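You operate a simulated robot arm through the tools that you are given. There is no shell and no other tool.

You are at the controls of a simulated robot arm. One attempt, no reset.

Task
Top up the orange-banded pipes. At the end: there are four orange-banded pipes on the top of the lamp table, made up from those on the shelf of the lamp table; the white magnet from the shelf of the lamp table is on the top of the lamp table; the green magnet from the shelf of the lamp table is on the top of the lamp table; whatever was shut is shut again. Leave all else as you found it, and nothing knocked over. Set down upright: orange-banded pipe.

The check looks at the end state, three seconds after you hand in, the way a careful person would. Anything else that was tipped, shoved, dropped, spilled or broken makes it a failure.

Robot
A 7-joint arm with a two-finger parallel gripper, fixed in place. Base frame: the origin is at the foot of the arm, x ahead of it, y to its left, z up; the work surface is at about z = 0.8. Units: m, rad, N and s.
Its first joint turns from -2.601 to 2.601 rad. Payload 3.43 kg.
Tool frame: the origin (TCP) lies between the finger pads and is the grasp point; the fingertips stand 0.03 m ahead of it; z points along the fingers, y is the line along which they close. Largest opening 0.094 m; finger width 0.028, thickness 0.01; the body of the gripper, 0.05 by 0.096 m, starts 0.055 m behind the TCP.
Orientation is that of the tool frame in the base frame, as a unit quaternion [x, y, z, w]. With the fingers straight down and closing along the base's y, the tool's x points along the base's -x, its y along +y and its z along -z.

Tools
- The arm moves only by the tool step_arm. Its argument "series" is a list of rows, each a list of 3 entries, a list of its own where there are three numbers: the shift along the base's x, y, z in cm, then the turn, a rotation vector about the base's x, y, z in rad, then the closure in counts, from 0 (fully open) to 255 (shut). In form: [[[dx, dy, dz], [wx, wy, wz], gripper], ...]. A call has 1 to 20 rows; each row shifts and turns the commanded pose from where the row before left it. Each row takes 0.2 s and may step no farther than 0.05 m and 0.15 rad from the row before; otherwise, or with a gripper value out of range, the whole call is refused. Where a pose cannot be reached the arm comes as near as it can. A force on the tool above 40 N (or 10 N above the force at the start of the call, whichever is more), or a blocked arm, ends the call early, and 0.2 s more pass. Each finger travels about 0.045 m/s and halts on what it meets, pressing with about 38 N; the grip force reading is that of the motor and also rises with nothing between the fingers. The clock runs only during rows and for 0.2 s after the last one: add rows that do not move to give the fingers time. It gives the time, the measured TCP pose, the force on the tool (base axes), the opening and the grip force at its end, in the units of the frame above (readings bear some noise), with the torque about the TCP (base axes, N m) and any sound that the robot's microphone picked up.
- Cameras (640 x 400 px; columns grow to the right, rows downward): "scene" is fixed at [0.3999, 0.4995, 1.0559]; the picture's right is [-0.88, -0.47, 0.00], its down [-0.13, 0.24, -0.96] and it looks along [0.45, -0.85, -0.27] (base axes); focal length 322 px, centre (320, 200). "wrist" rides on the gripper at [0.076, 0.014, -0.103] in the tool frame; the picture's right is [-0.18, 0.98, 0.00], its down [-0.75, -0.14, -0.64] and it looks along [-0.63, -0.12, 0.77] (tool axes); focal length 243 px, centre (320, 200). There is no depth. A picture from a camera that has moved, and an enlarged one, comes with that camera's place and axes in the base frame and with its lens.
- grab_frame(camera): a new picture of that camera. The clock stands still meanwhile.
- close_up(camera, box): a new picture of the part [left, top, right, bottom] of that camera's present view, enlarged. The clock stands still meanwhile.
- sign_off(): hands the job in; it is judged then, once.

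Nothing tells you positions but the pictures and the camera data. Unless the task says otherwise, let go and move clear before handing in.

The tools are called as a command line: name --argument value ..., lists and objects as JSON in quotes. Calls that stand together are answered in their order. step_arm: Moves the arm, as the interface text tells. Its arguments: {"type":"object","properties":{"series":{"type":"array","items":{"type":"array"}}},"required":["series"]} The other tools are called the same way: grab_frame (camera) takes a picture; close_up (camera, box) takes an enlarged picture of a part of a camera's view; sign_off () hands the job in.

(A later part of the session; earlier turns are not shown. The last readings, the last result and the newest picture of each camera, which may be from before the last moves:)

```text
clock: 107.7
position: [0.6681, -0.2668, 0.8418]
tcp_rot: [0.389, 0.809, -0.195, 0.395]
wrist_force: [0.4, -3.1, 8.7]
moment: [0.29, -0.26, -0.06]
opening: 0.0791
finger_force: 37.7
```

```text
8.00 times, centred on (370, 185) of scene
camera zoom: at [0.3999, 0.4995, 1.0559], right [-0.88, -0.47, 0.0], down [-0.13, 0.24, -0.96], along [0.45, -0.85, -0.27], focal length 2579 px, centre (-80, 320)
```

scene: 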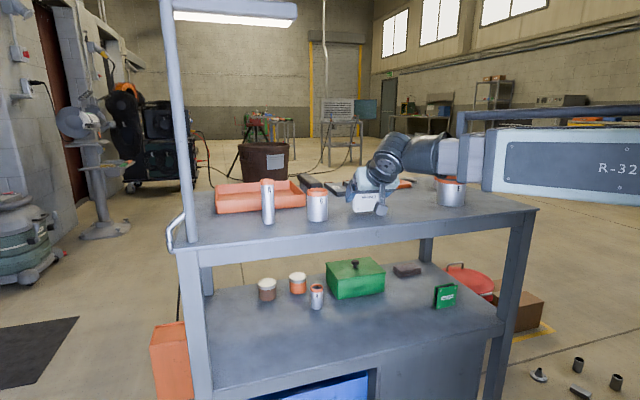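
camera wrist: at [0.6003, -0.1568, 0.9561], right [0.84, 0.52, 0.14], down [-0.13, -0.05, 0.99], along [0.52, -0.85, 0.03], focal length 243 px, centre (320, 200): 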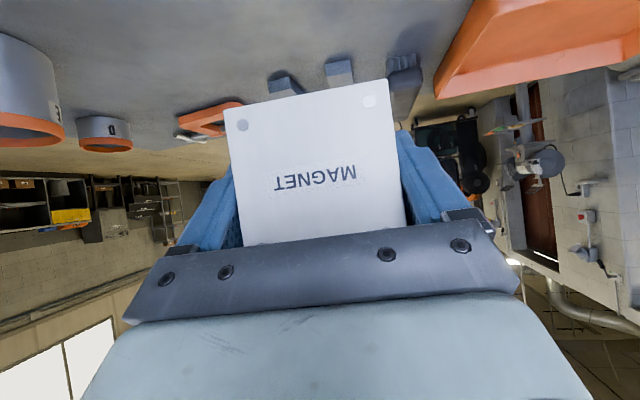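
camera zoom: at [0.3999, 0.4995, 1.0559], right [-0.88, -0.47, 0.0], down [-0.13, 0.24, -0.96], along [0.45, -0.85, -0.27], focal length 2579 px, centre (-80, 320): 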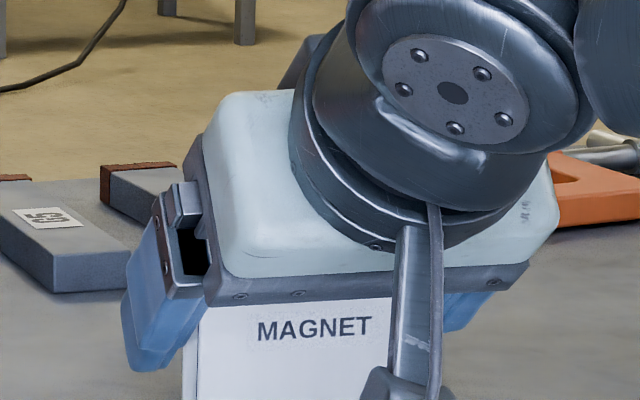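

It's in contact. I'll open fully and check the gaps before backing out.

step_arm --series '[[[0, 0, 0.1], [0, 0, 0], 40], [[0, 0, 0], [0, 0, 0], 20], [[0, 0, 0], [0, 0, 0], 0], [[0, 0, 0], [0, 0, 0], 0]]'

grab_frame --camera "wrist"

```text
clock: 108.7
position: [0.669, -0.2659, 0.8424]
tcp_rot: [0.389, 0.81, -0.194, 0.394]
wrist_force: [-0.7, 0.1, 0.7]
moment: [-0.02, 0.0, -0.03]
opening: 0.0939
finger_force: 0.1
```

```text
taken
camera wrist: at [0.6006, -0.1572, 0.8461], right [0.84, 0.52, 0.14], down [-0.13, -0.05, 0.99], along [0.52, -0.85, 0.03], focal length 243 px, centre (320, 200)
```

wrist: 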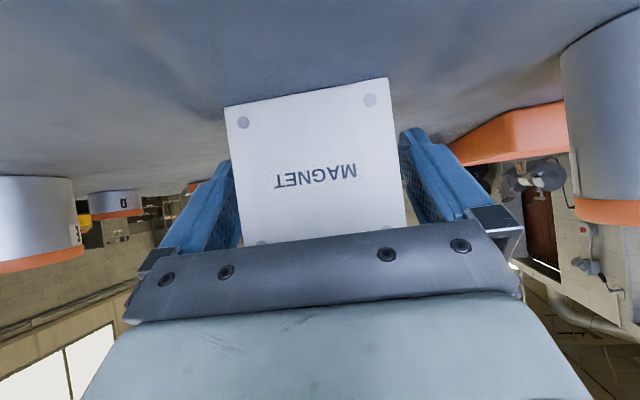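

The magnet stands with gaps on both sides. I'll back out along the finger axis, up and back, so nothing rubs.

step_arm --series '[[[-0.3, 0.38, 0.3], [0, 0, 0], 0], [[-0.5, 0.64, 0.5], [0, 0, 0], 0], [[-0.6, 0.77, 0.6], [0, 0, 0], 0], [[-0.6, 0.77, 0.6], [0, 0, 0], 0], [[-0.6, 0.77, 0.6], [0, 0, 0], 0], [[-0.3, 0.38, 0.4], [0, 0, 0], 0], [[0, 0, 0], [0, 0, 0], 0]]'

grab_frame --camera "wrist"

```text
clock: 110.3
position: [0.6435, -0.2292, 0.8711]
tcp_rot: [0.39, 0.809, -0.195, 0.394]
wrist_force: [-0.4, 0.3, -0.2]
moment: [0.01, 0.03, -0.02]
opening: 0.094
finger_force: 0.1
out of reach, approached as far as the arm can: row 6
```

```text
taken
camera wrist: at [0.5762, -0.1211, 0.8755], right [0.84, 0.52, 0.14], down [-0.13, -0.05, 0.99], along [0.52, -0.85, 0.03], focal length 243 px, centre (320, 200)
```

wrist: 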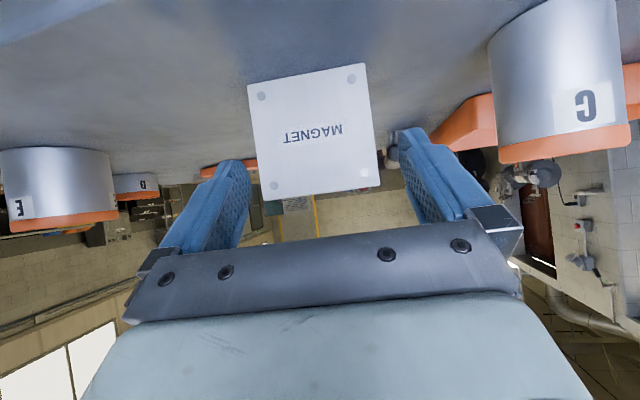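

The white magnet stands upright on top. I'll go straight up and over to the descent spot at t≈0.46.

step_arm --series '[[[0, 0, 0.8], [0, 0, 0], 0], [[0, 0, 1.8], [0, 0, 0], 0], [[0, 0, 2], [0, 0, 0], 0], [[0, 0, 2], [0, 0, 0], 0], [[0, 0, 1.5], [0, 0, 0], 0], [[0.2, 0.8, 0], [0, 0, 0], 0], [[0.3, 1.9, 0], [0, 0, 0], 0], [[0.3, 1.9, 0], [0, 0, 0], 0], [[0.3, 1.9, 0], [0, 0, 0], 0], [[0.3, 1.9, 0], [0, 0, 0], 0], [[0.3, 1.9, 0], [0, 0, 0], 0], [[0.3, 1.9, 0], [0, 0, 0], 0], [[0.3, 1.9, 0], [0, 0, 0], 0], [[0.3, 1.9, 0], [0, 0, 0], 0], [[0.2, 1.9, 0], [0, 0, 0], 0], [[0.1, 1.9, 0], [0, 0, 0], 0], [[0, 1.1, 0], [0, 0, 0], 0], [[0, 0, 0], [0, 0, 0], 0]]'

grab_frame --camera "scene"

grab_frame --camera "wrist"

```text
clock: 114.1
position: [0.673, -0.0196, 0.9539]
tcp_rot: [0.389, 0.81, -0.194, 0.394]
wrist_force: [-0.3, -0.8, -0.1]
moment: [-0.01, 0.0, -0.01]
opening: 0.094
finger_force: 0.0
```

```text
taken
```

scene: 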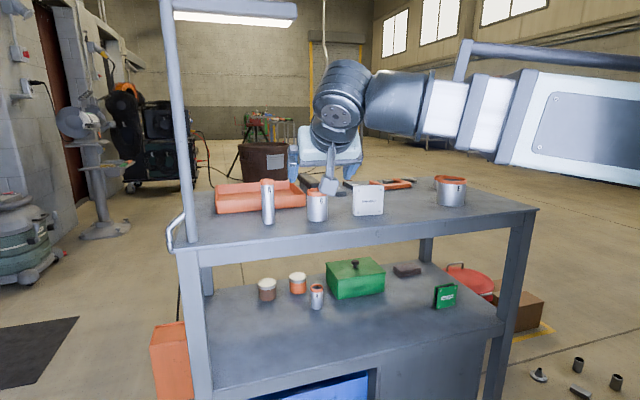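

```text
taken
camera wrist: at [0.6051, 0.0883, 0.9568], right [0.84, 0.52, 0.14], down [-0.13, -0.05, 0.99], along [0.52, -0.85, 0.03], focal length 243 px, centre (320, 200)
```

wrist: 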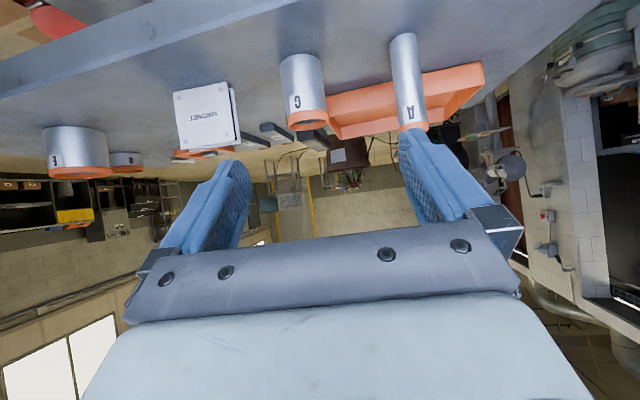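

Everything stands upright. Next is the green magnet, so I'll descend at the same spot.

step_arm --series '[[[0, 0, -1], [0, 0, 0], 0], [[0, 0, -2], [0, 0, 0], 0], [[0, 0, -2.3], [0, 0, 0], 0], [[0, 0, -2.3], [0, 0, 0], 0], [[0, 0, -2.3], [0, 0, 0], 0], [[0, 0, -2.3], [0, 0, 0], 0], [[0, 0, -2.3], [0, 0, 0], 0], [[0, 0, -2.3], [0, 0, 0], 0], [[0, 0, -2.3], [0, 0, 0], 0], [[0, 0, -2.3], [0, 0, 0], 0], [[0, 0, -2.3], [0, 0, 0], 0], [[0, 0, -2.3], [0, 0, 0], 0], [[0, 0, -2.3], [0, 0, 0], 0], [[0, 0, -2.3], [0, 0, 0], 0], [[0, 0, -2.3], [0, 0, 0], 0], [[0, 0, -2.3], [0, 0, 0], 0], [[0, 0, -2.3], [0, 0, 0], 0], [[0, 0, -2.3], [0, 0, 0], 0], [[0, 0, -2.3], [0, 0, 0], 0], [[0, 0, -1.5], [0, 0, 0], 0]]'

step_arm --series '[[[-0.3, -0.9, 0], [0, 0, 0], 0], [[-0.7, -1.9, 0], [0, 0, 0], 0], [[-0.7, -1.9, 0], [0, 0, 0], 0], [[-0.7, -1.9, 0], [0, 0, 0], 0], [[-0.7, -1.9, 0], [0, 0, 0], 0], [[-0.7, -1.9, 0], [0, 0, 0], 0], [[-0.7, -1.9, 0], [0, 0, 0], 0], [[-0.7, -1.9, 0], [0, 0, 0], 0], [[-0.7, -1.9, 0], [0, 0, 0], 0], [[-0.7, -1.9, 0], [0, 0, 0], 0], [[-0.7, -1.9, 0], [0, 0, 0], 0], [[-0.7, -1.9, 0], [0, 0, 0], 0], [[-0.7, -1.9, 0], [0, 0, 0], 0], [[-0.7, -1.9, 0], [0, 0, 0], 0], [[-0.7, -1.9, 0], [0, 0, 0], 0], [[-0.7, -1.9, 0], [0, 0, 0], 0], [[-0.5, -1.0, 0], [0, 0, 0], 0], [[0, 0, 0], [0, 0, 0], 0]]'

grab_frame --camera "wrist"

grab_frame --camera "scene"

```text
clock: 118.3
position: [0.6743, -0.0203, 0.5167]
tcp_rot: [0.389, 0.81, -0.194, 0.394]
wrist_force: [-0.1, 0.8, -0.1]
moment: [0.02, 0.04, 0.03]
opening: 0.0941
finger_force: 0.1
```

```text
clock: 122.1
position: [0.5592, -0.3229, 0.5167]
tcp_rot: [0.389, 0.81, -0.194, 0.394]
wrist_force: [-0.5, -0.1, 0.6]
moment: [0.01, -0.01, 0.02]
opening: 0.0938
finger_force: 0.1
```

```text
taken
camera wrist: at [0.4918, -0.2151, 0.52], right [0.84, 0.52, 0.14], down [-0.13, -0.05, 0.99], along [0.52, -0.85, 0.03], focal length 243 px, centre (320, 200)
```

wrist: 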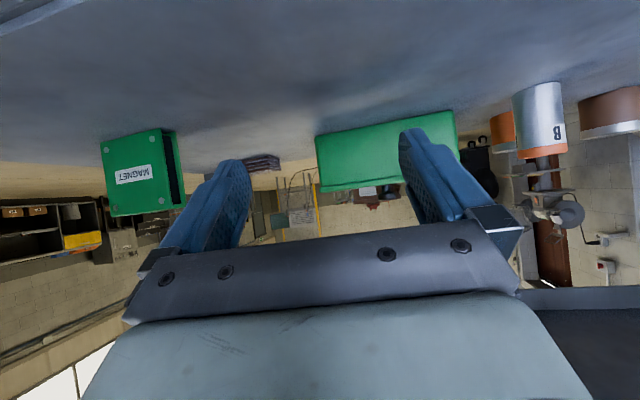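

```text
taken
```

scene: 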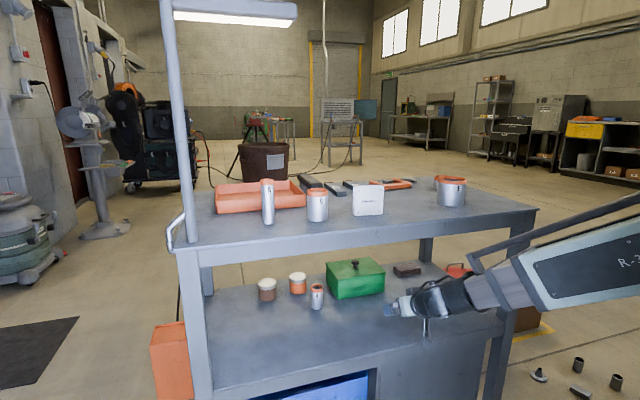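

Green's front face is near (0.469, -0.515). I'll slide further along the shelf front toward it and re-measure.

step_arm --series '[[[-0.6, -0.6, 0], [0, 0, 0], 0], [[-1.4, -1.5, 0], [0, 0, 0], 0], [[-1.4, -1.6, 0], [0, 0, 0], 0], [[-1.4, -1.6, 0], [0, 0, 0], 0], [[-1.4, -1.6, 0], [0, 0, 0], 0], [[-1.4, -1.6, 0], [0, 0, 0], 0], [[-1.0, -1.0, 0], [0, 0, 0], 0], [[-0.6, -0.6, 0], [0, 0, 0], 0], [[0, 0, 0], [0, 0, 0], 0]]'

grab_frame --camera "wrist"

close_up --camera "wrist" --box '[140, 75, 380, 225]'

grab_frame --camera "scene"

```text
clock: 124.1
position: [0.4675, -0.4249, 0.5159]
tcp_rot: [0.39, 0.81, -0.194, 0.393]
wrist_force: [-0.1, 0.1, 1.0]
moment: [-0.01, -0.01, -0.01]
opening: 0.0941
finger_force: 0.0
```

```text
taken
camera wrist: at [0.4008, -0.3174, 0.5199], right [0.84, 0.52, 0.14], down [-0.13, -0.05, 0.99], along [0.52, -0.85, 0.03], focal length 243 px, centre (320, 200)
```

wrist: 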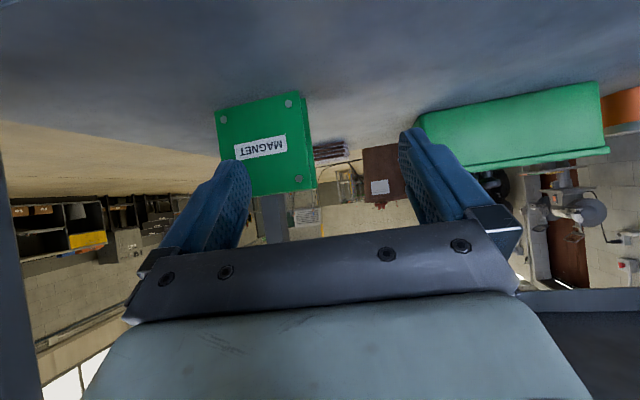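

```text
2.67 times, centred on (260, 150) of wrist
camera zoom: at [0.4008, -0.3174, 0.5199], right [0.84, 0.52, 0.14], down [-0.13, -0.05, 0.99], along [0.52, -0.85, 0.03], focal length 647 px, centre (480, 333)
```

zoom: 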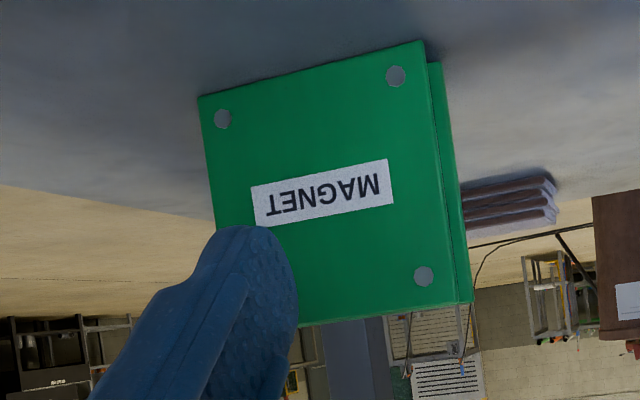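

```text
taken
```

scene: 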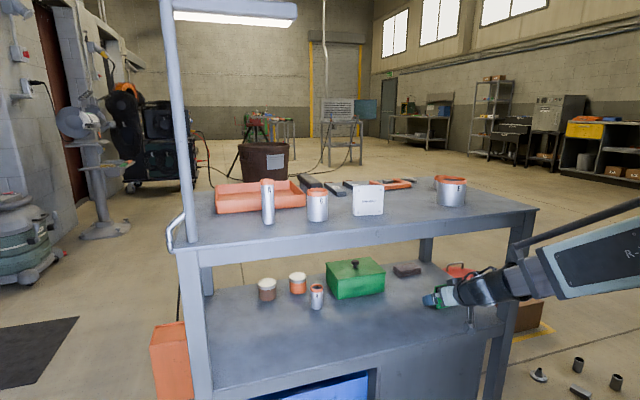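

The green magnet is 0.0786 m wide, at about 46° azimuth, with its centre near (0.478, -0.520). The table leg leaves about 3 cm of clearance. I'll match yaw and go to a 6 cm standoff.

step_arm --series '[[[-0.5, -0.9, -0.5], [0, 0, 0.02], 0], [[-0.8, -1.3, -0.9], [0, 0, 0.034], 0], [[-0.8, -1.3, -0.9], [0, 0, 0.034], 0], [[-0.7, -1.1, -0.7], [0, 0, 0.034], 0], [[-0.4, -0.7, -0.4], [0, 0, 0], 0], [[0, 0, 0], [0, 0, 0], 0]]'

grab_frame --camera "wrist"

close_up --camera "wrist" --box '[200, 75, 440, 225]'

grab_frame --camera "scene"

```text
clock: 125.5
position: [0.4838, -0.4269, 0.4815]
tcp_rot: [0.34, 0.832, -0.172, 0.403]
wrist_force: [0.5, -1.0, -0.1]
moment: [0.01, 0.0, -0.02]
opening: 0.0943
finger_force: 0.0
out of reach, approached as far as the arm can: row 2, 3, 4, 5
```

```text
taken
camera wrist: at [0.4032, -0.3275, 0.4852], right [0.78, 0.62, 0.13], down [-0.12, -0.06, 0.99], along [0.62, -0.78, 0.03], focal length 243 px, centre (320, 200)
```

wrist: 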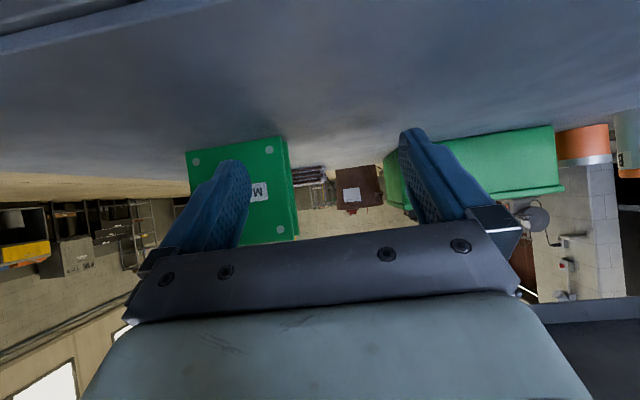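

```text
2.67 times, centred on (320, 150) of wrist
camera zoom: at [0.4032, -0.3275, 0.4852], right [0.78, 0.62, 0.13], down [-0.12, -0.06, 0.99], along [0.62, -0.78, 0.03], focal length 647 px, centre (320, 333)
```

zoom: 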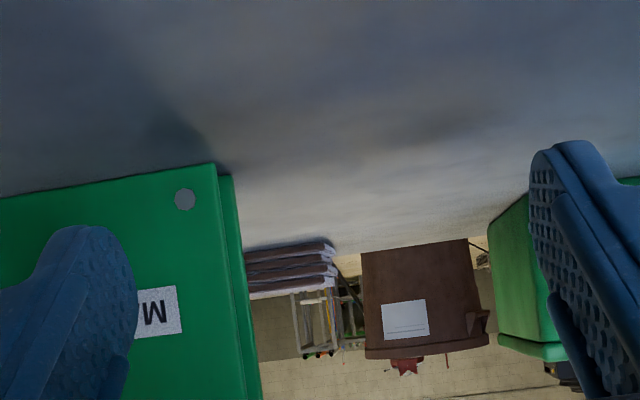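

```text
taken
```

scene: 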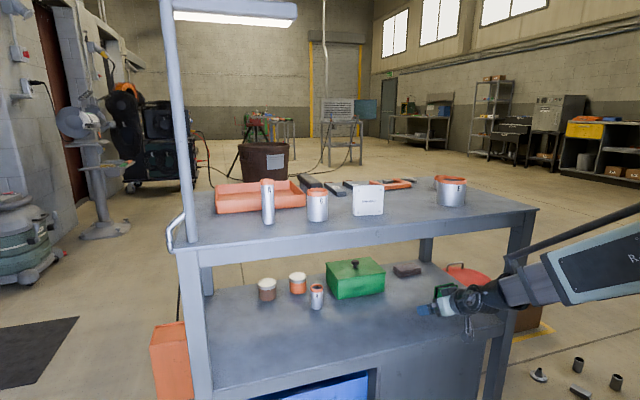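

The arm can't draw in quite that far, so it stopped short sideways without touching anything. I'll use a 5 cm standoff instead: a little forward, then sideways in front of the magnet with about 1 cm to spare.

step_arm --series '[[[0.4, -0.4, 0], [0, 0, 0], 0], [[0.4, -0.4, 0], [0, 0, 0], 0], [[-0.6, -0.6, 0], [0, 0, 0], 0], [[-0.8, -0.8, 0], [0, 0, 0], 0], [[-0.8, -0.8, 0], [0, 0, 0], 0], [[0, 0, 0], [0, 0, 0], 0]]'

grab_frame --camera "wrist"

close_up --camera "scene" --box '[380, 240, 540, 340]'

```text
clock: 126.9
position: [0.4881, -0.4351, 0.4809]
tcp_rot: [0.343, 0.834, -0.173, 0.396]
wrist_force: [-0.2, -0.5, 0.1]
moment: [-0.03, 0.02, 0.05]
opening: 0.0941
finger_force: 0.1
out of reach, approached as far as the arm can: row 3, 4, 5
```

```text
taken
camera wrist: at [0.4084, -0.3353, 0.4846], right [0.78, 0.61, 0.13], down [-0.11, -0.07, 0.99], along [0.62, -0.79, 0.01], focal length 243 px, centre (320, 200)
```

wrist: 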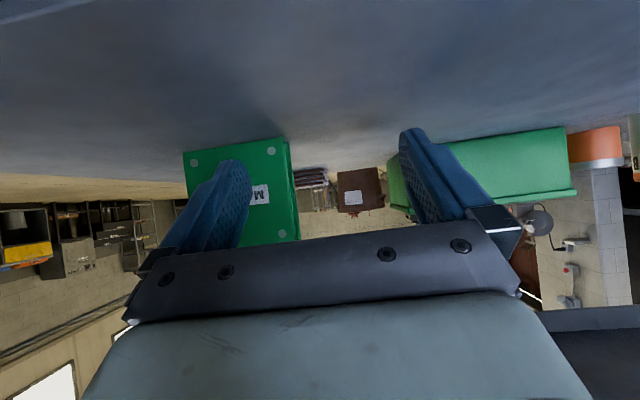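

```text
4.00 times, centred on (460, 290) of scene
camera zoom: at [0.3999, 0.4995, 1.0559], right [-0.88, -0.47, 0.0], down [-0.13, 0.24, -0.96], along [0.45, -0.85, -0.27], focal length 1290 px, centre (-240, -160)
```

zoom: 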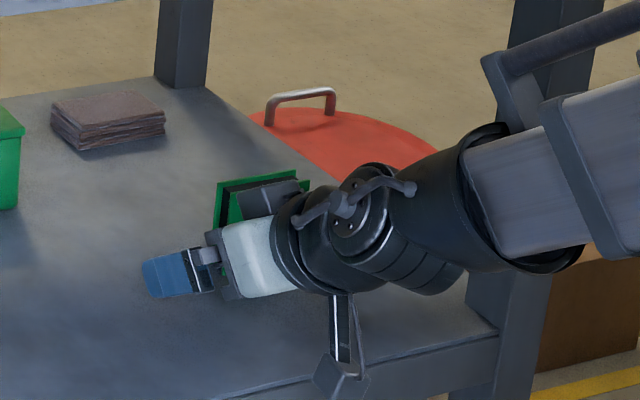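

The folded arm hits its minimum reach. A steeper pitch of about 44° brings the wrist forward and gives room, so I'll restore that pitch, trim the yaw, then slide sideways.

step_arm --series '[[[0.1, -0.1, 0], [0.036, 0.036, 0], 0], [[0.1, -0.1, 0], [0.036, 0.036, 0], 0], [[0, 0, 0], [0, 0, 0.02], 0], [[-0.5, -0.5, 0], [0, 0, 0], 0], [[-0.7, -0.7, 0], [0, 0, 0], 0], [[-0.7, -0.8, 0], [0, 0, 0], 0], [[0, 0, 0], [0, 0, 0], 0]]'

grab_frame --camera "wrist"

close_up --camera "scene" --box '[380, 240, 540, 340]'

```text
clock: 128.5
position: [0.4704, -0.4573, 0.4808]
tcp_rot: [0.339, 0.855, -0.148, 0.363]
wrist_force: [-0.3, 0.1, -0.5]
moment: [0.02, 0.0, 0.01]
opening: 0.0938
finger_force: 0.0
out of reach, approached as far as the arm can: row 2
```

```text
taken
camera wrist: at [0.3886, -0.361, 0.4961], right [0.77, 0.63, 0.13], down [-0.05, -0.14, 0.99], along [0.64, -0.77, -0.07], focal length 243 px, centre (320, 200)
```

wrist: 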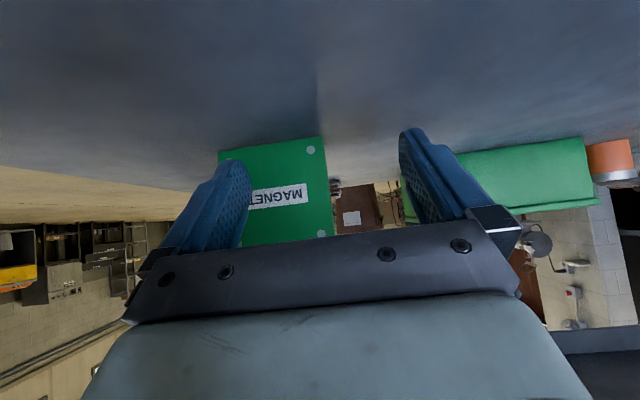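

```text
4.00 times, centred on (460, 290) of scene
camera zoom: at [0.3999, 0.4995, 1.0559], right [-0.88, -0.47, 0.0], down [-0.13, 0.24, -0.96], along [0.45, -0.85, -0.27], focal length 1290 px, centre (-240, -160)
```

zoom: 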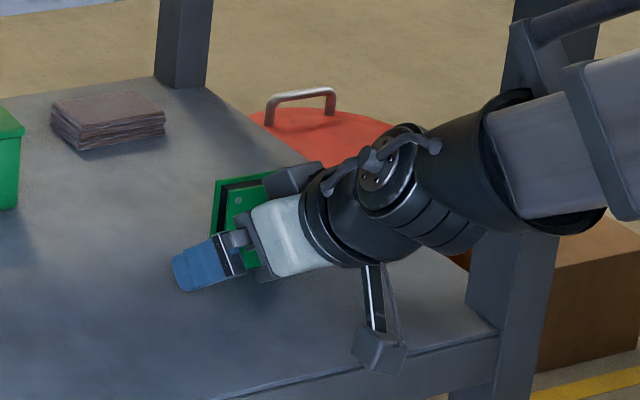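

That works. I'll finish the sideways slide.

step_arm --series '[[[-0.6, -0.6, 0], [0, 0, 0], 0], [[-0.8, -0.8, 0], [0, 0, 0], 0], [[-0.8, -0.8, 0], [0, 0, 0], 0], [[-0.5, -0.6, 0], [0, 0, 0], 0], [[0, 0, 0], [0, 0, 0], 0]]'

grab_frame --camera "wrist"

close_up --camera "wrist" --box '[200, 75, 440, 225]'

grab_frame --camera "scene"

```text
clock: 129.7
position: [0.4437, -0.4847, 0.4796]
tcp_rot: [0.338, 0.855, -0.148, 0.364]
wrist_force: [0.1, 0.2, 0.2]
moment: [-0.04, -0.02, 0.02]
opening: 0.0939
finger_force: 0.1
```

```text
taken
camera wrist: at [0.362, -0.3885, 0.4957], right [0.77, 0.63, 0.13], down [-0.05, -0.14, 0.99], along [0.64, -0.77, -0.07], focal length 243 px, centre (320, 200)
```

wrist: 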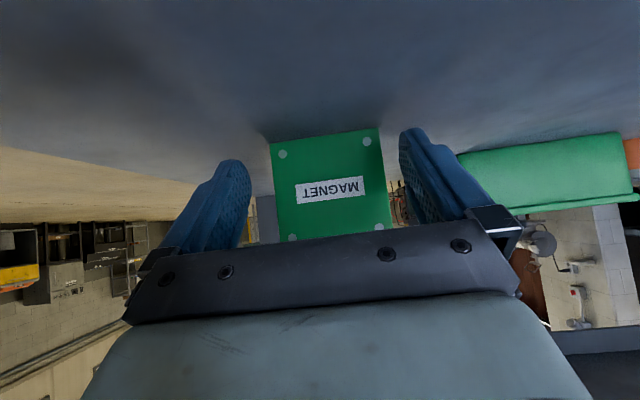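

```text
2.67 times, centred on (320, 150) of wrist
camera zoom: at [0.362, -0.3885, 0.4957], right [0.77, 0.63, 0.13], down [-0.05, -0.14, 0.99], along [0.64, -0.77, -0.07], focal length 647 px, centre (320, 333)
```

zoom: 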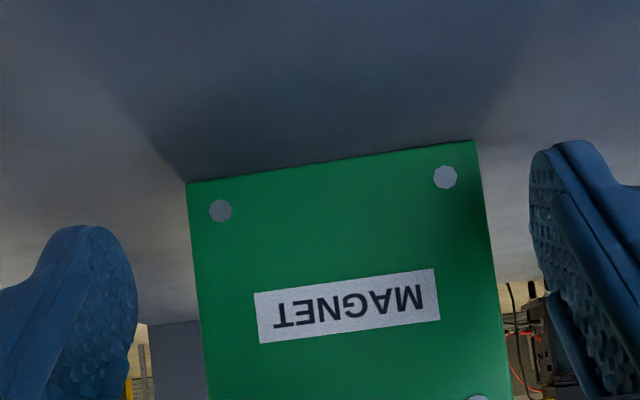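

```text
taken
```

scene: 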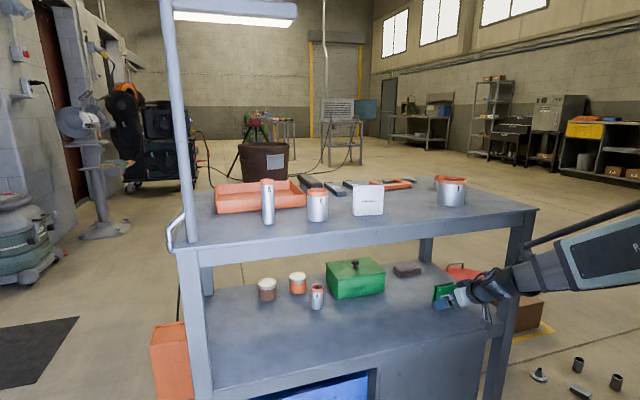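

The magnet is centred within 2 mm. I'll trim the yaw slightly and advance 5.2 cm slowly.

step_arm --series '[[[0.1, 0.1, 0], [0, 0, -0.025], 0], [[0.5, -0.5, 0.1], [0, 0, 0], 0], [[0.8, -0.8, 0.1], [0, 0, 0], 0], [[0, 0, 0], [0, 0, 0], 0]]'

grab_frame --camera "wrist"

```text
clock: 130.7
position: [0.457, -0.4985, 0.4812]
tcp_rot: [0.35, 0.851, -0.153, 0.361]
wrist_force: [0.2, -0.3, -0.8]
moment: [-0.02, 0.0, 0.01]
opening: 0.0939
finger_force: 0.1
```

```text
taken
camera wrist: at [0.3781, -0.3992, 0.4976], right [0.78, 0.61, 0.13], down [-0.05, -0.14, 0.99], along [0.62, -0.78, -0.07], focal length 243 px, centre (320, 200)
```

wrist: 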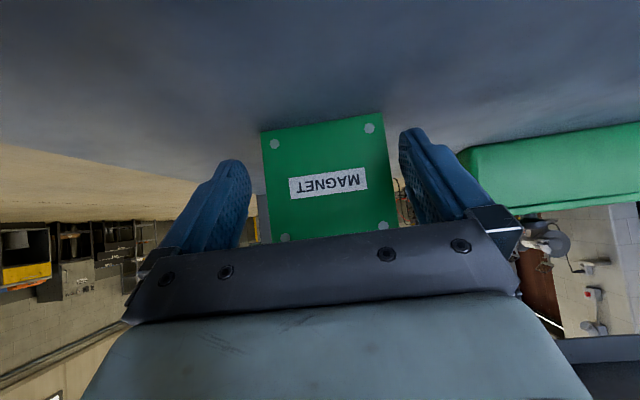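

step_arm --series '[[[0.15, 0.1, 0], [0, 0, 0], 0], [[0.6, -0.6, 0], [0, 0, 0], 0], [[0.8, -0.8, 0], [0, 0, 0], 0], [[0.7, -0.7, 0], [0, 0, 0], 0], [[0.2, -0.2, 0], [0, 0, 0], 0], [[0, 0, 0], [0, 0, 0], 0]]'

grab_frame --camera "wrist"

grab_frame --camera "scene"

```text
clock: 132.1
position: [0.4813, -0.5188, 0.4817]
tcp_rot: [0.349, 0.851, -0.153, 0.361]
wrist_force: [0.6, 0.2, -0.2]
moment: [0.04, 0.0, 0.01]
opening: 0.0939
finger_force: 0.0
```

```text
taken
camera wrist: at [0.4024, -0.4211, 0.4981], right [0.78, 0.61, 0.13], down [-0.05, -0.14, 0.99], along [0.62, -0.78, -0.07], focal length 243 px, centre (320, 200)
```

wrist: 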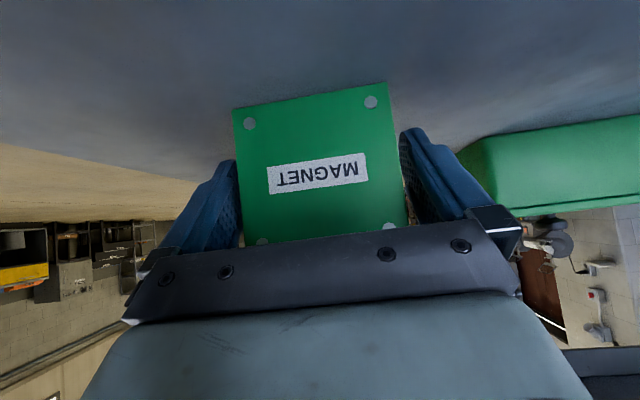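

```text
taken
```

scene: 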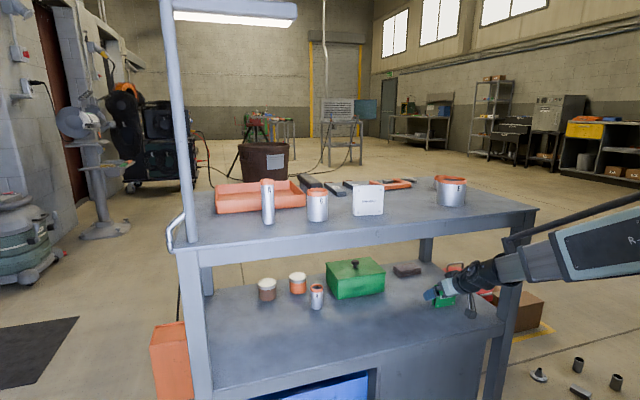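

The fingers straddle the green magnet symmetrically. I'm closing.

step_arm --series '[[[0, 0, 0], [0, 0, 0], 25], [[0, 0, 0], [0, 0, 0], 45], [[0, 0, 0], [0, 0, 0], 80], [[0, 0, 0], [0, 0, 0], 255], [[0, 0, 0], [0, 0, 0], 255]]'

step_arm --series '[[[0, 0, 0.3], [0, 0, 0], 255], [[0, 0, 0.5], [0, 0, 0], 255], [[0, 0, 0], [0, 0, 0], 255]]'

grab_frame --camera "wrist"

```text
clock: 133.3
position: [0.4807, -0.5196, 0.4826]
tcp_rot: [0.349, 0.851, -0.152, 0.361]
wrist_force: [1.2, 0.9, 0.1]
moment: [0.17, -0.15, -0.07]
opening: 0.0792
finger_force: 38.3
```

```text
clock: 134.1
position: [0.4816, -0.5188, 0.4896]
tcp_rot: [0.349, 0.851, -0.152, 0.362]
wrist_force: [-0.1, 0.1, -3.0]
moment: [0.01, -0.02, 0.0]
opening: 0.0791
finger_force: 38.3
```

```text
taken
camera wrist: at [0.4021, -0.421, 0.5061], right [0.78, 0.61, 0.13], down [-0.05, -0.14, 0.99], along [0.62, -0.78, -0.07], focal length 243 px, centre (320, 200)
```

wrist: 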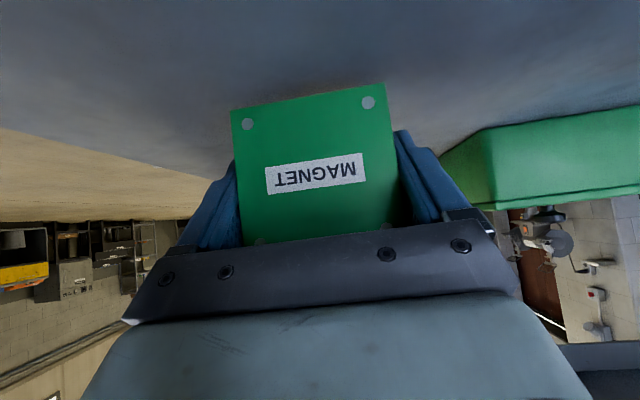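

The green magnet is lifted. I'll ease back a little, slide along the shelf front away from the leg, and return to the rise spot.

step_arm --series '[[[-0.1, 0.8, 0.2], [0, 0, 0], 255], [[-0.1, 1.4, 0.2], [0, 0, 0], 255], [[-0.1, 1.4, 0], [0, 0, 0], 255], [[0.5, 1.2, 0], [0, 0, 0], 255], [[1.1, 1.6, 0], [0, 0, 0], 255], [[1.1, 1.6, 0], [0, 0, 0], 255], [[1.1, 1.6, 0], [0, 0, 0], 255], [[1.1, 1.6, 0], [0, 0, 0], 255], [[1.1, 1.6, 0], [0, 0, 0], 255], [[1.1, 1.6, 0], [0, 0, 0], 255], [[1.1, 1.6, 0], [0, 0, 0], 255], [[1.1, 1.6, 0], [0, 0, 0], 255], [[1.1, 1.6, 0], [0, 0, 0], 255], [[0.6, 1.0, 0], [0, 0, 0], 255], [[0, 0, 0], [0, 0, 0], 255]]'

grab_frame --camera "wrist"

grab_frame --camera "scene"

```text
clock: 137.3
position: [0.4988, -0.4638, 0.5034]
tcp_rot: [0.337, 0.841, -0.15, 0.395]
wrist_force: [0.2, 0.2, -2.6]
moment: [0.01, -0.02, 0.01]
opening: 0.079
finger_force: 37.9
out of reach, approached as far as the arm can: row 5, 6, 7, 8, 9, 10, 11, 12, 13, 14
```

```text
taken
camera wrist: at [0.4163, -0.3676, 0.511], right [0.76, 0.63, 0.15], down [-0.11, -0.11, 0.99], along [0.64, -0.77, -0.01], focal length 243 px, centre (320, 200)
```

wrist: 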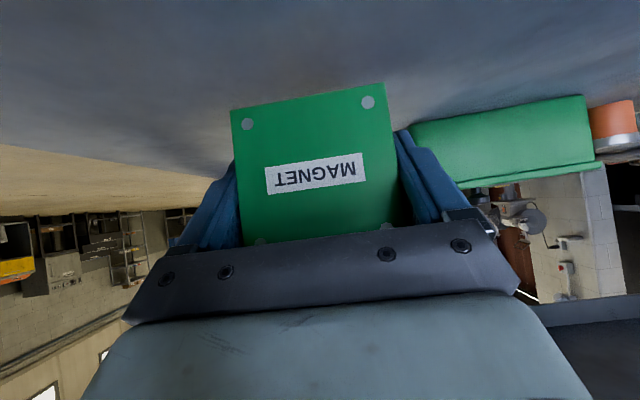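

```text
taken
```

scene: 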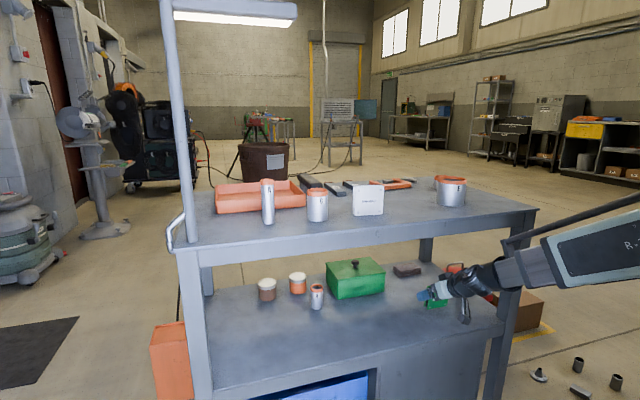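

The arm sat against its reach limit again and only came part-way, with the magnet still held and clear. Earlier a yaw of about -52° worked well here, so I'll nudge forward, yaw back that way, then slide along the front.

step_arm --series '[[[0.6, -0.6, 0], [0, 0, -0.02], 255], [[0.3, -0.1, 0], [0, 0, -0.035], 255], [[0.4, 0.2, 0], [0, 0, -0.035], 255], [[0.6, 0.4, 0], [0, 0, -0.03], 255], [[0, 0, 0], [0, 0, 0], 255]]'

```text
clock: 138.5
position: [0.517, -0.4438, 0.4952]
tcp_rot: [0.386, 0.82, -0.126, 0.404]
wrist_force: [0.3, -0.6, -3.9]
moment: [0.0, -0.01, 0.03]
opening: 0.079
finger_force: 38.7
out of reach, approached as far as the arm can: row 1, 2, 3, 4
```

grab_frame --camera "wrist"

close_up --camera "scene" --box '[380, 200, 640, 360]'

```text
taken
camera wrist: at [0.4414, -0.3416, 0.5043], right [0.79, 0.56, 0.24], down [-0.18, -0.16, 0.97], along [0.58, -0.81, -0.02], focal length 243 px, centre (320, 200)
```

wrist: 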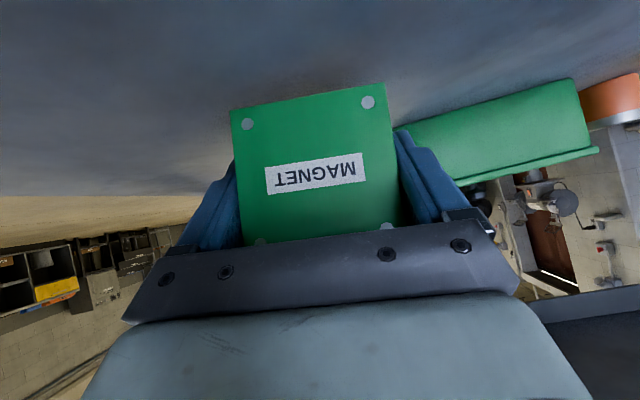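

```text
2.46 times, centred on (510, 280) of scene
camera zoom: at [0.3999, 0.4995, 1.0559], right [-0.88, -0.47, 0.0], down [-0.13, 0.24, -0.96], along [0.45, -0.85, -0.27], focal length 794 px, centre (-148, 3)
```

zoom: 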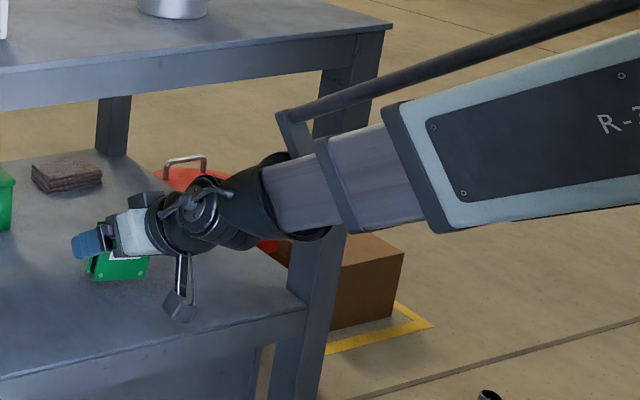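

The wrist is near-aligned with the forearm, a singularity, so it rolled instead of yawing. I'll undo the roll and pitch the tool steeper, which should take the wrist away from that alignment.

step_arm --series '[[[0, 0, 0.2], [-0.042, 0.038, 0.047], 255], [[0, 0, 0.2], [-0.041, 0.038, 0.047], 255], [[0, 0, 0], [0, 0, 0], 255]]'

step_arm --series '[[[0, 0, 0], [0.03, 0.033, 0], 255], [[0, 0, 0], [0.03, 0.033, 0], 255], [[0, 0, 0], [0.03, 0.033, 0], 255], [[0, 0, 0], [0, 0, 0], 255]]'

```text
clock: 139.3
position: [0.5267, -0.4407, 0.5012]
tcp_rot: [0.358, 0.823, -0.146, 0.417]
wrist_force: [0.1, 0.0, -3.6]
moment: [-0.03, -0.01, 0.01]
opening: 0.0792
finger_force: 38.3
out of reach, approached as far as the arm can: row 1, 2
```

```text
clock: 140.3
position: [0.5254, -0.4432, 0.5028]
tcp_rot: [0.361, 0.822, -0.152, 0.414]
wrist_force: [-0.2, 0.0, -2.9]
moment: [-0.05, -0.03, 0.02]
opening: 0.079
finger_force: 38.5
out of reach, approached as far as the arm can: row 2, 3
```

The wrist is at its straight limit. I'll retrace toward the grasp pose, where the wrist posture was good, and restore that orientation first.

step_arm --series '[[[-0.8, -0.6, 0], [0, 0, 0], 255], [[-1.2, -1.0, 0], [0.007, 0.023, 0.005], 255], [[-1.4, -1.0, 0], [0.01, 0.031, 0.007], 255], [[-1.2, -0.8, 0], [0.01, 0.031, 0.007], 255], [[-0.4, -0.6, 0], [0.01, 0.03, 0.006], 255], [[0, 0, 0], [0, 0, 0], 255]]'

grab_frame --camera "wrist"

```text
clock: 141.7
position: [0.4903, -0.4719, 0.5019]
tcp_rot: [0.351, 0.859, -0.143, 0.344]
wrist_force: [-0.4, -0.2, -3.6]
moment: [0.01, -0.05, 0.01]
opening: 0.0793
finger_force: 38.4
out of reach, approached as far as the arm can: row 1, 2, 3
```

```text
taken
camera wrist: at [0.4119, -0.3742, 0.5236], right [0.79, 0.61, 0.12], down [-0.02, -0.17, 0.99], along [0.62, -0.78, -0.12], focal length 243 px, centre (320, 200)
```

wrist: 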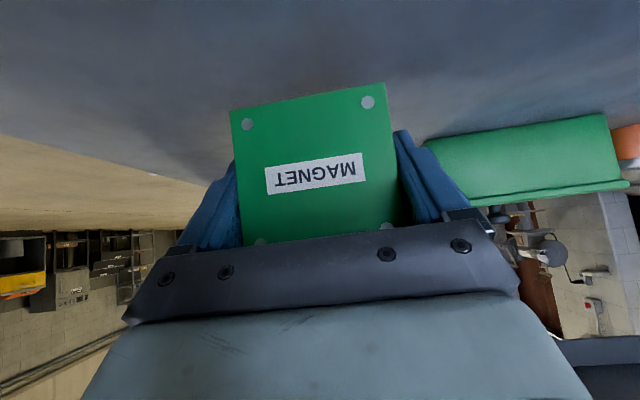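

The posture is recovered. From here I'll pitch steeper to about 56° so the slide toward +t stays clear of the straight-wrist alignment.

step_arm --series '[[[0, 0, 0], [0.02, 0.02, 0], 255], [[0, 0, 0], [0.03, 0.03, 0], 255], [[0, 0, 0], [0.035, 0.035, 0], 255], [[0, 0, 0], [0.035, 0.035, 0], 255], [[0, 0, 0], [0, 0, 0], 255]]'

step_arm --series '[[[0.5, 0.5, 0], [0, 0, 0], 255], [[0.7, 0.7, 0], [0, 0, 0], 255], [[0.7, 0.7, 0], [0, 0, 0], 255], [[0, 0, 0], [0, 0, 0], 255]]'

grab_frame --camera "wrist"

grab_frame --camera "scene"

```text
clock: 142.9
position: [0.4922, -0.4717, 0.502]
tcp_rot: [0.363, 0.885, -0.113, 0.27]
wrist_force: [-0.4, -0.5, -4.0]
moment: [-0.03, -0.05, 0.03]
opening: 0.0791
finger_force: 37.7
```

```text
clock: 143.9
position: [0.5105, -0.4525, 0.5013]
tcp_rot: [0.362, 0.885, -0.114, 0.27]
wrist_force: [0.0, -0.9, -3.3]
moment: [-0.01, -0.06, 0.0]
opening: 0.079
finger_force: 37.6
```

```text
taken
camera wrist: at [0.4352, -0.3593, 0.5449], right [0.8, 0.59, 0.1], down [0.09, -0.28, 0.95], along [0.59, -0.75, -0.28], focal length 243 px, centre (320, 200)
```

wrist: 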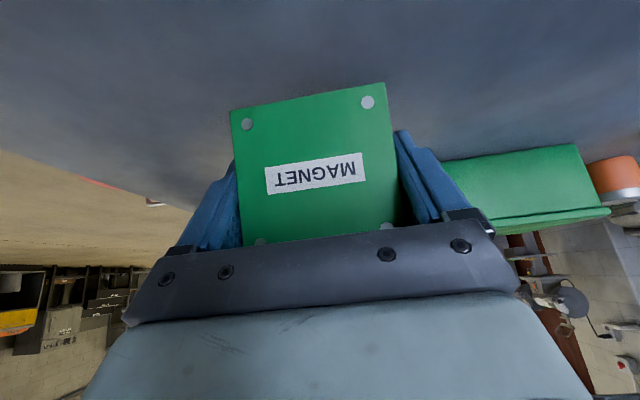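

```text
taken
```

scene: 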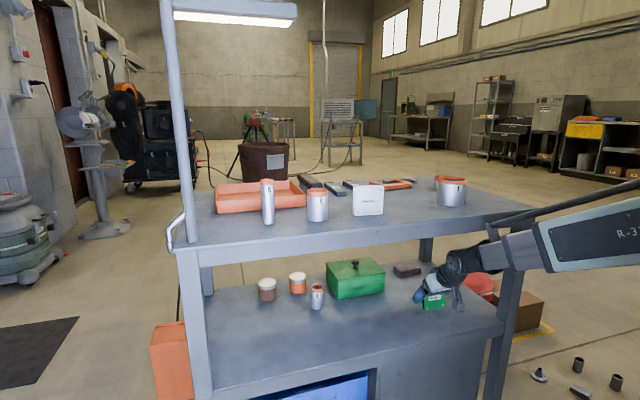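

That freed it. The rod stays about 4 cm in front of the apron. I'll continue sliding along the front.

step_arm --series '[[[0.5, 0.7, 0], [0, 0, 0], 255], [[0.9, 1.3, 0], [0, 0, 0], 255], [[1.0, 1.5, 0], [0, 0, 0], 255], [[1.0, 1.5, 0], [0, 0, 0], 255], [[1.0, 1.5, 0], [0, 0, 0], 255], [[1.0, 1.5, 0], [0, 0, 0], 255], [[1.0, 1.5, 0], [0, 0, 0], 255], [[1.0, 1.5, 0], [0, 0, 0], 255], [[1.0, 1.5, 0], [0, 0, 0], 255], [[0, 0, 0], [0, 0, 0], 255]]'

grab_frame --camera "wrist"

grab_frame --camera "scene"

```text
clock: 146.1
position: [0.5928, -0.3281, 0.5028]
tcp_rot: [0.362, 0.885, -0.112, 0.27]
wrist_force: [0.4, 0.3, -3.7]
moment: [-0.04, 0.0, 0.01]
opening: 0.0792
finger_force: 37.9
```

```text
taken
camera wrist: at [0.5183, -0.2341, 0.5456], right [0.8, 0.59, 0.1], down [0.09, -0.28, 0.95], along [0.59, -0.75, -0.28], focal length 243 px, centre (320, 200)
```

wrist: 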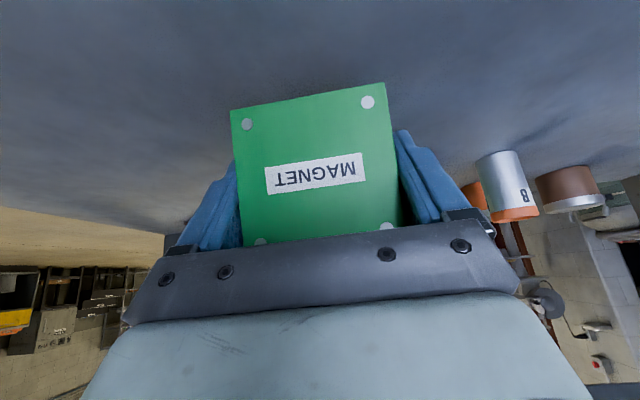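

```text
taken
```

scene: 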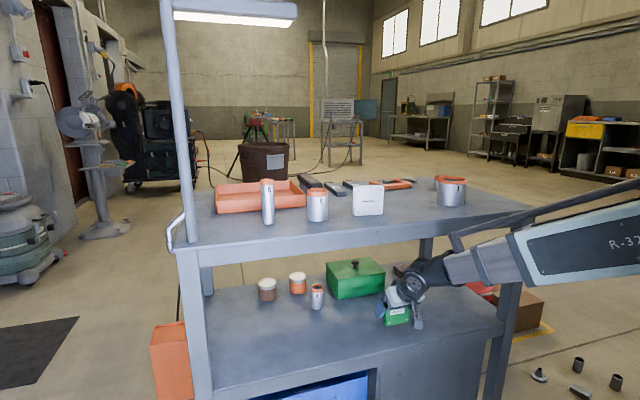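

The magnet is clear and steady. I'll restore the grasp pitch so the magnet hangs upright, and continue to the rise spot.

step_arm --series '[[[0.2, 0.8, 0], [-0.025, -0.025, 0], 255], [[0.5, 1.6, 0], [-0.032, -0.031, 0], 255], [[0.5, 1.9, 0], [-0.032, -0.031, 0], 255], [[0.5, 1.9, 0], [-0.032, -0.031, 0], 255], [[0.5, 1.9, 0], [-0.03, -0.03, -0.003], 255], [[0.5, 1.9, 0], [0, 0, 0], 255], [[0.5, 1.9, 0], [0, 0, 0], 255], [[0.5, 1.9, 0], [0, 0, 0], 255], [[0.5, 1.9, 0], [0, 0, 0], 255], [[0.5, 1.9, 0], [0, 0, 0], 255], [[0.5, 1.9, 0], [0, 0, 0], 255], [[0.5, 1.9, 0], [0, 0, 0], 255], [[0.6, 1.9, 0], [0, 0, 0], 255], [[0.6, 1.9, 0], [0, 0, 0], 255], [[0.6, 1.9, 0], [0, 0, 0], 255], [[0.6, 1.9, 0], [0, 0, 0], 255], [[0.4, 1.9, 0], [0, 0, 0], 255], [[0, 0, 0], [0, 0, 0], 255]]'

grab_frame --camera "wrist"

grab_frame --camera "scene"

```text
clock: 149.9
position: [0.6781, -0.0177, 0.5014]
tcp_rot: [0.35, 0.851, -0.153, 0.361]
wrist_force: [-0.9, -0.8, -3.5]
moment: [-0.01, 0.01, 0.01]
opening: 0.0791
finger_force: 38.1
```

```text
taken
camera wrist: at [0.5989, 0.0798, 0.5183], right [0.78, 0.61, 0.13], down [-0.05, -0.14, 0.99], along [0.62, -0.78, -0.08], focal length 243 px, centre (320, 200)
```

wrist: 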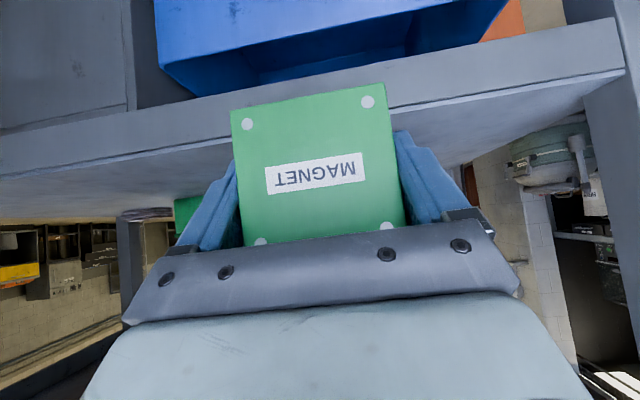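

```text
taken
```

scene: 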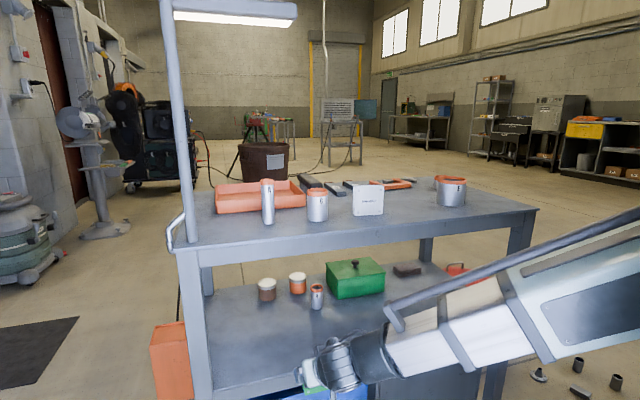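

The grasp orientation is restored exactly. Rising to above the top.

step_arm --series '[[[0, 0, 1], [0, 0, 0], 255], [[0, 0, 2], [0, 0, 0], 255], [[0, 0, 2.4], [0, 0, 0], 255], [[0, 0, 2.4], [0, 0, 0], 255], [[0, 0, 2.4], [0, 0, 0], 255], [[0, 0, 2.4], [0, 0, 0], 255], [[0, 0, 2.4], [0, 0, 0], 255], [[0, 0, 2.4], [0, 0, 0], 255], [[0, 0, 2.4], [0, 0, 0], 255], [[0, 0, 2.4], [0, 0, 0], 255], [[0, 0, 2.4], [0, 0, 0], 255], [[0, 0, 2.4], [0, 0, 0], 255], [[0, 0, 2.4], [0, 0, 0], 255], [[0, 0, 2.4], [0, 0, 0], 255], [[0, 0, 2.4], [0, 0, 0], 255], [[0, 0, 2.4], [0, 0, 0], 255], [[0, 0, 2.4], [0, 0, 0], 255], [[0, 0, 2.4], [0, 0, 0], 255], [[0, 0, 2.4], [0, 0, 0], 255], [[0, 0, 2], [0, 0, 0], 255]]'

grab_frame --camera "wrist"

grab_frame --camera "scene"

```text
clock: 154.1
position: [0.6803, -0.0196, 0.9609]
tcp_rot: [0.349, 0.852, -0.152, 0.36]
wrist_force: [-0.4, -0.4, -2.7]
moment: [-0.04, -0.01, 0.02]
opening: 0.0791
finger_force: 37.7
```

```text
taken
camera wrist: at [0.6012, 0.0793, 0.9765], right [0.78, 0.61, 0.13], down [-0.05, -0.14, 0.99], along [0.62, -0.78, -0.08], focal length 243 px, centre (320, 200)
```

wrist: 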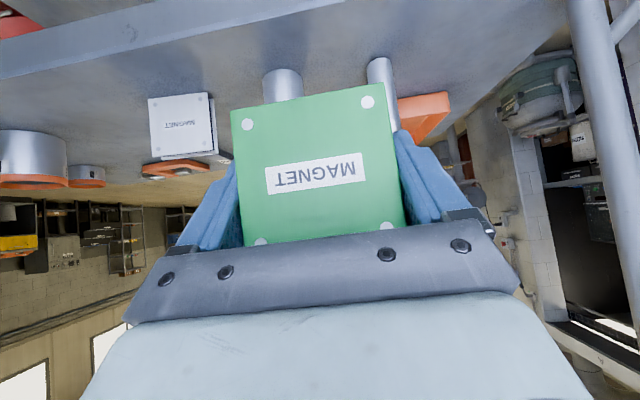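

```text
taken
```

scene: 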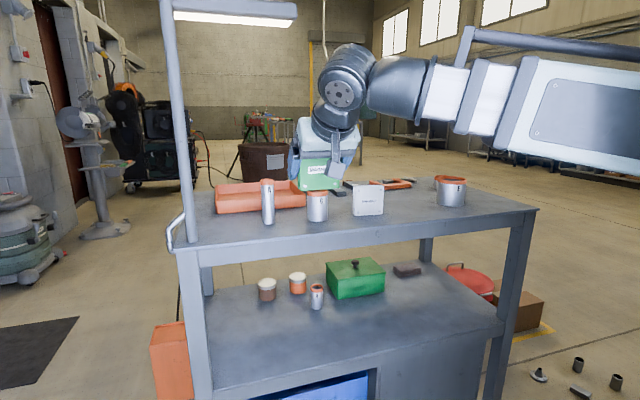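

I'll move over the white magnet with about 4 cm of clearance to the gap between it and pipe E.

step_arm --series '[[[-0.2, -1.0, 0.5], [0, 0, 0], 255], [[-0.4, -1.9, 0], [0, 0, 0], 255], [[-0.4, -2.0, 0], [0, 0, 0], 255], [[-0.4, -2.0, 0], [0, 0, 0], 255], [[-0.4, -2.0, 0], [0, 0, 0], 255], [[-0.4, -2.0, 0], [0, 0, 0], 255], [[-0.4, -2.0, 0], [0, 0, 0], 255], [[-0.4, -2.0, 0], [0, 0, 0], 255], [[-0.4, -2.0, 0], [0, 0, 0], 255], [[-0.4, -2.0, 0], [0, 0, 0], 255], [[-0.4, -2.0, 0], [0, 0, 0], 255], [[-0.4, -2.0, 0], [0, 0, 0], 255], [[-0.4, -2.0, 0], [0, 0, 0], 255], [[-0.5, -2.0, 0], [0, 0, 0], 255], [[-0.5, -2.0, 0], [0, 0, 0], 255], [[-0.5, -2.0, 0], [0, 0, 0], 255], [[-0.5, -2.0, 0], [0, 0, 0], 255], [[-0.5, -2.0, 0], [0, 0, 0], 255], [[-0.5, -2.0, 0], [0, 0, 0], 255], [[0, 0, 0], [0, 0, 0], 255]]'

grab_frame --camera "wrist"

grab_frame --camera "scene"

```text
clock: 158.3
position: [0.601, -0.3883, 0.9642]
tcp_rot: [0.349, 0.851, -0.153, 0.361]
wrist_force: [0.7, -1.0, -3.7]
moment: [-0.03, -0.03, 0.01]
opening: 0.0792
finger_force: 37.7
```

```text
taken
camera wrist: at [0.5202, -0.2898, 0.9812], right [0.78, 0.61, 0.13], down [-0.05, -0.14, 0.99], along [0.62, -0.78, -0.08], focal length 243 px, centre (320, 200)
```

wrist: 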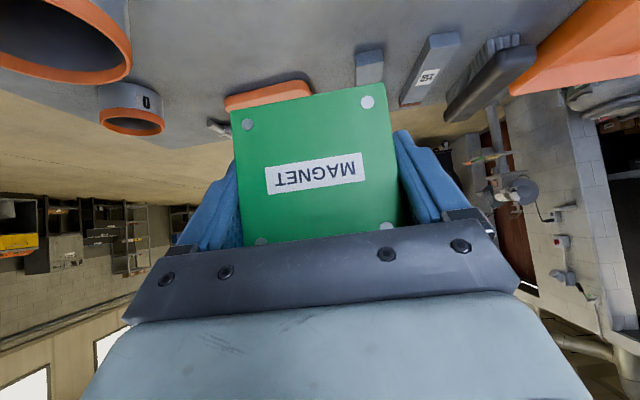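

```text
taken
```

scene: 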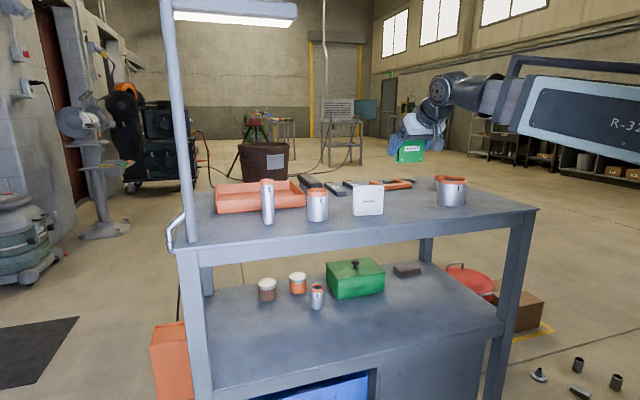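

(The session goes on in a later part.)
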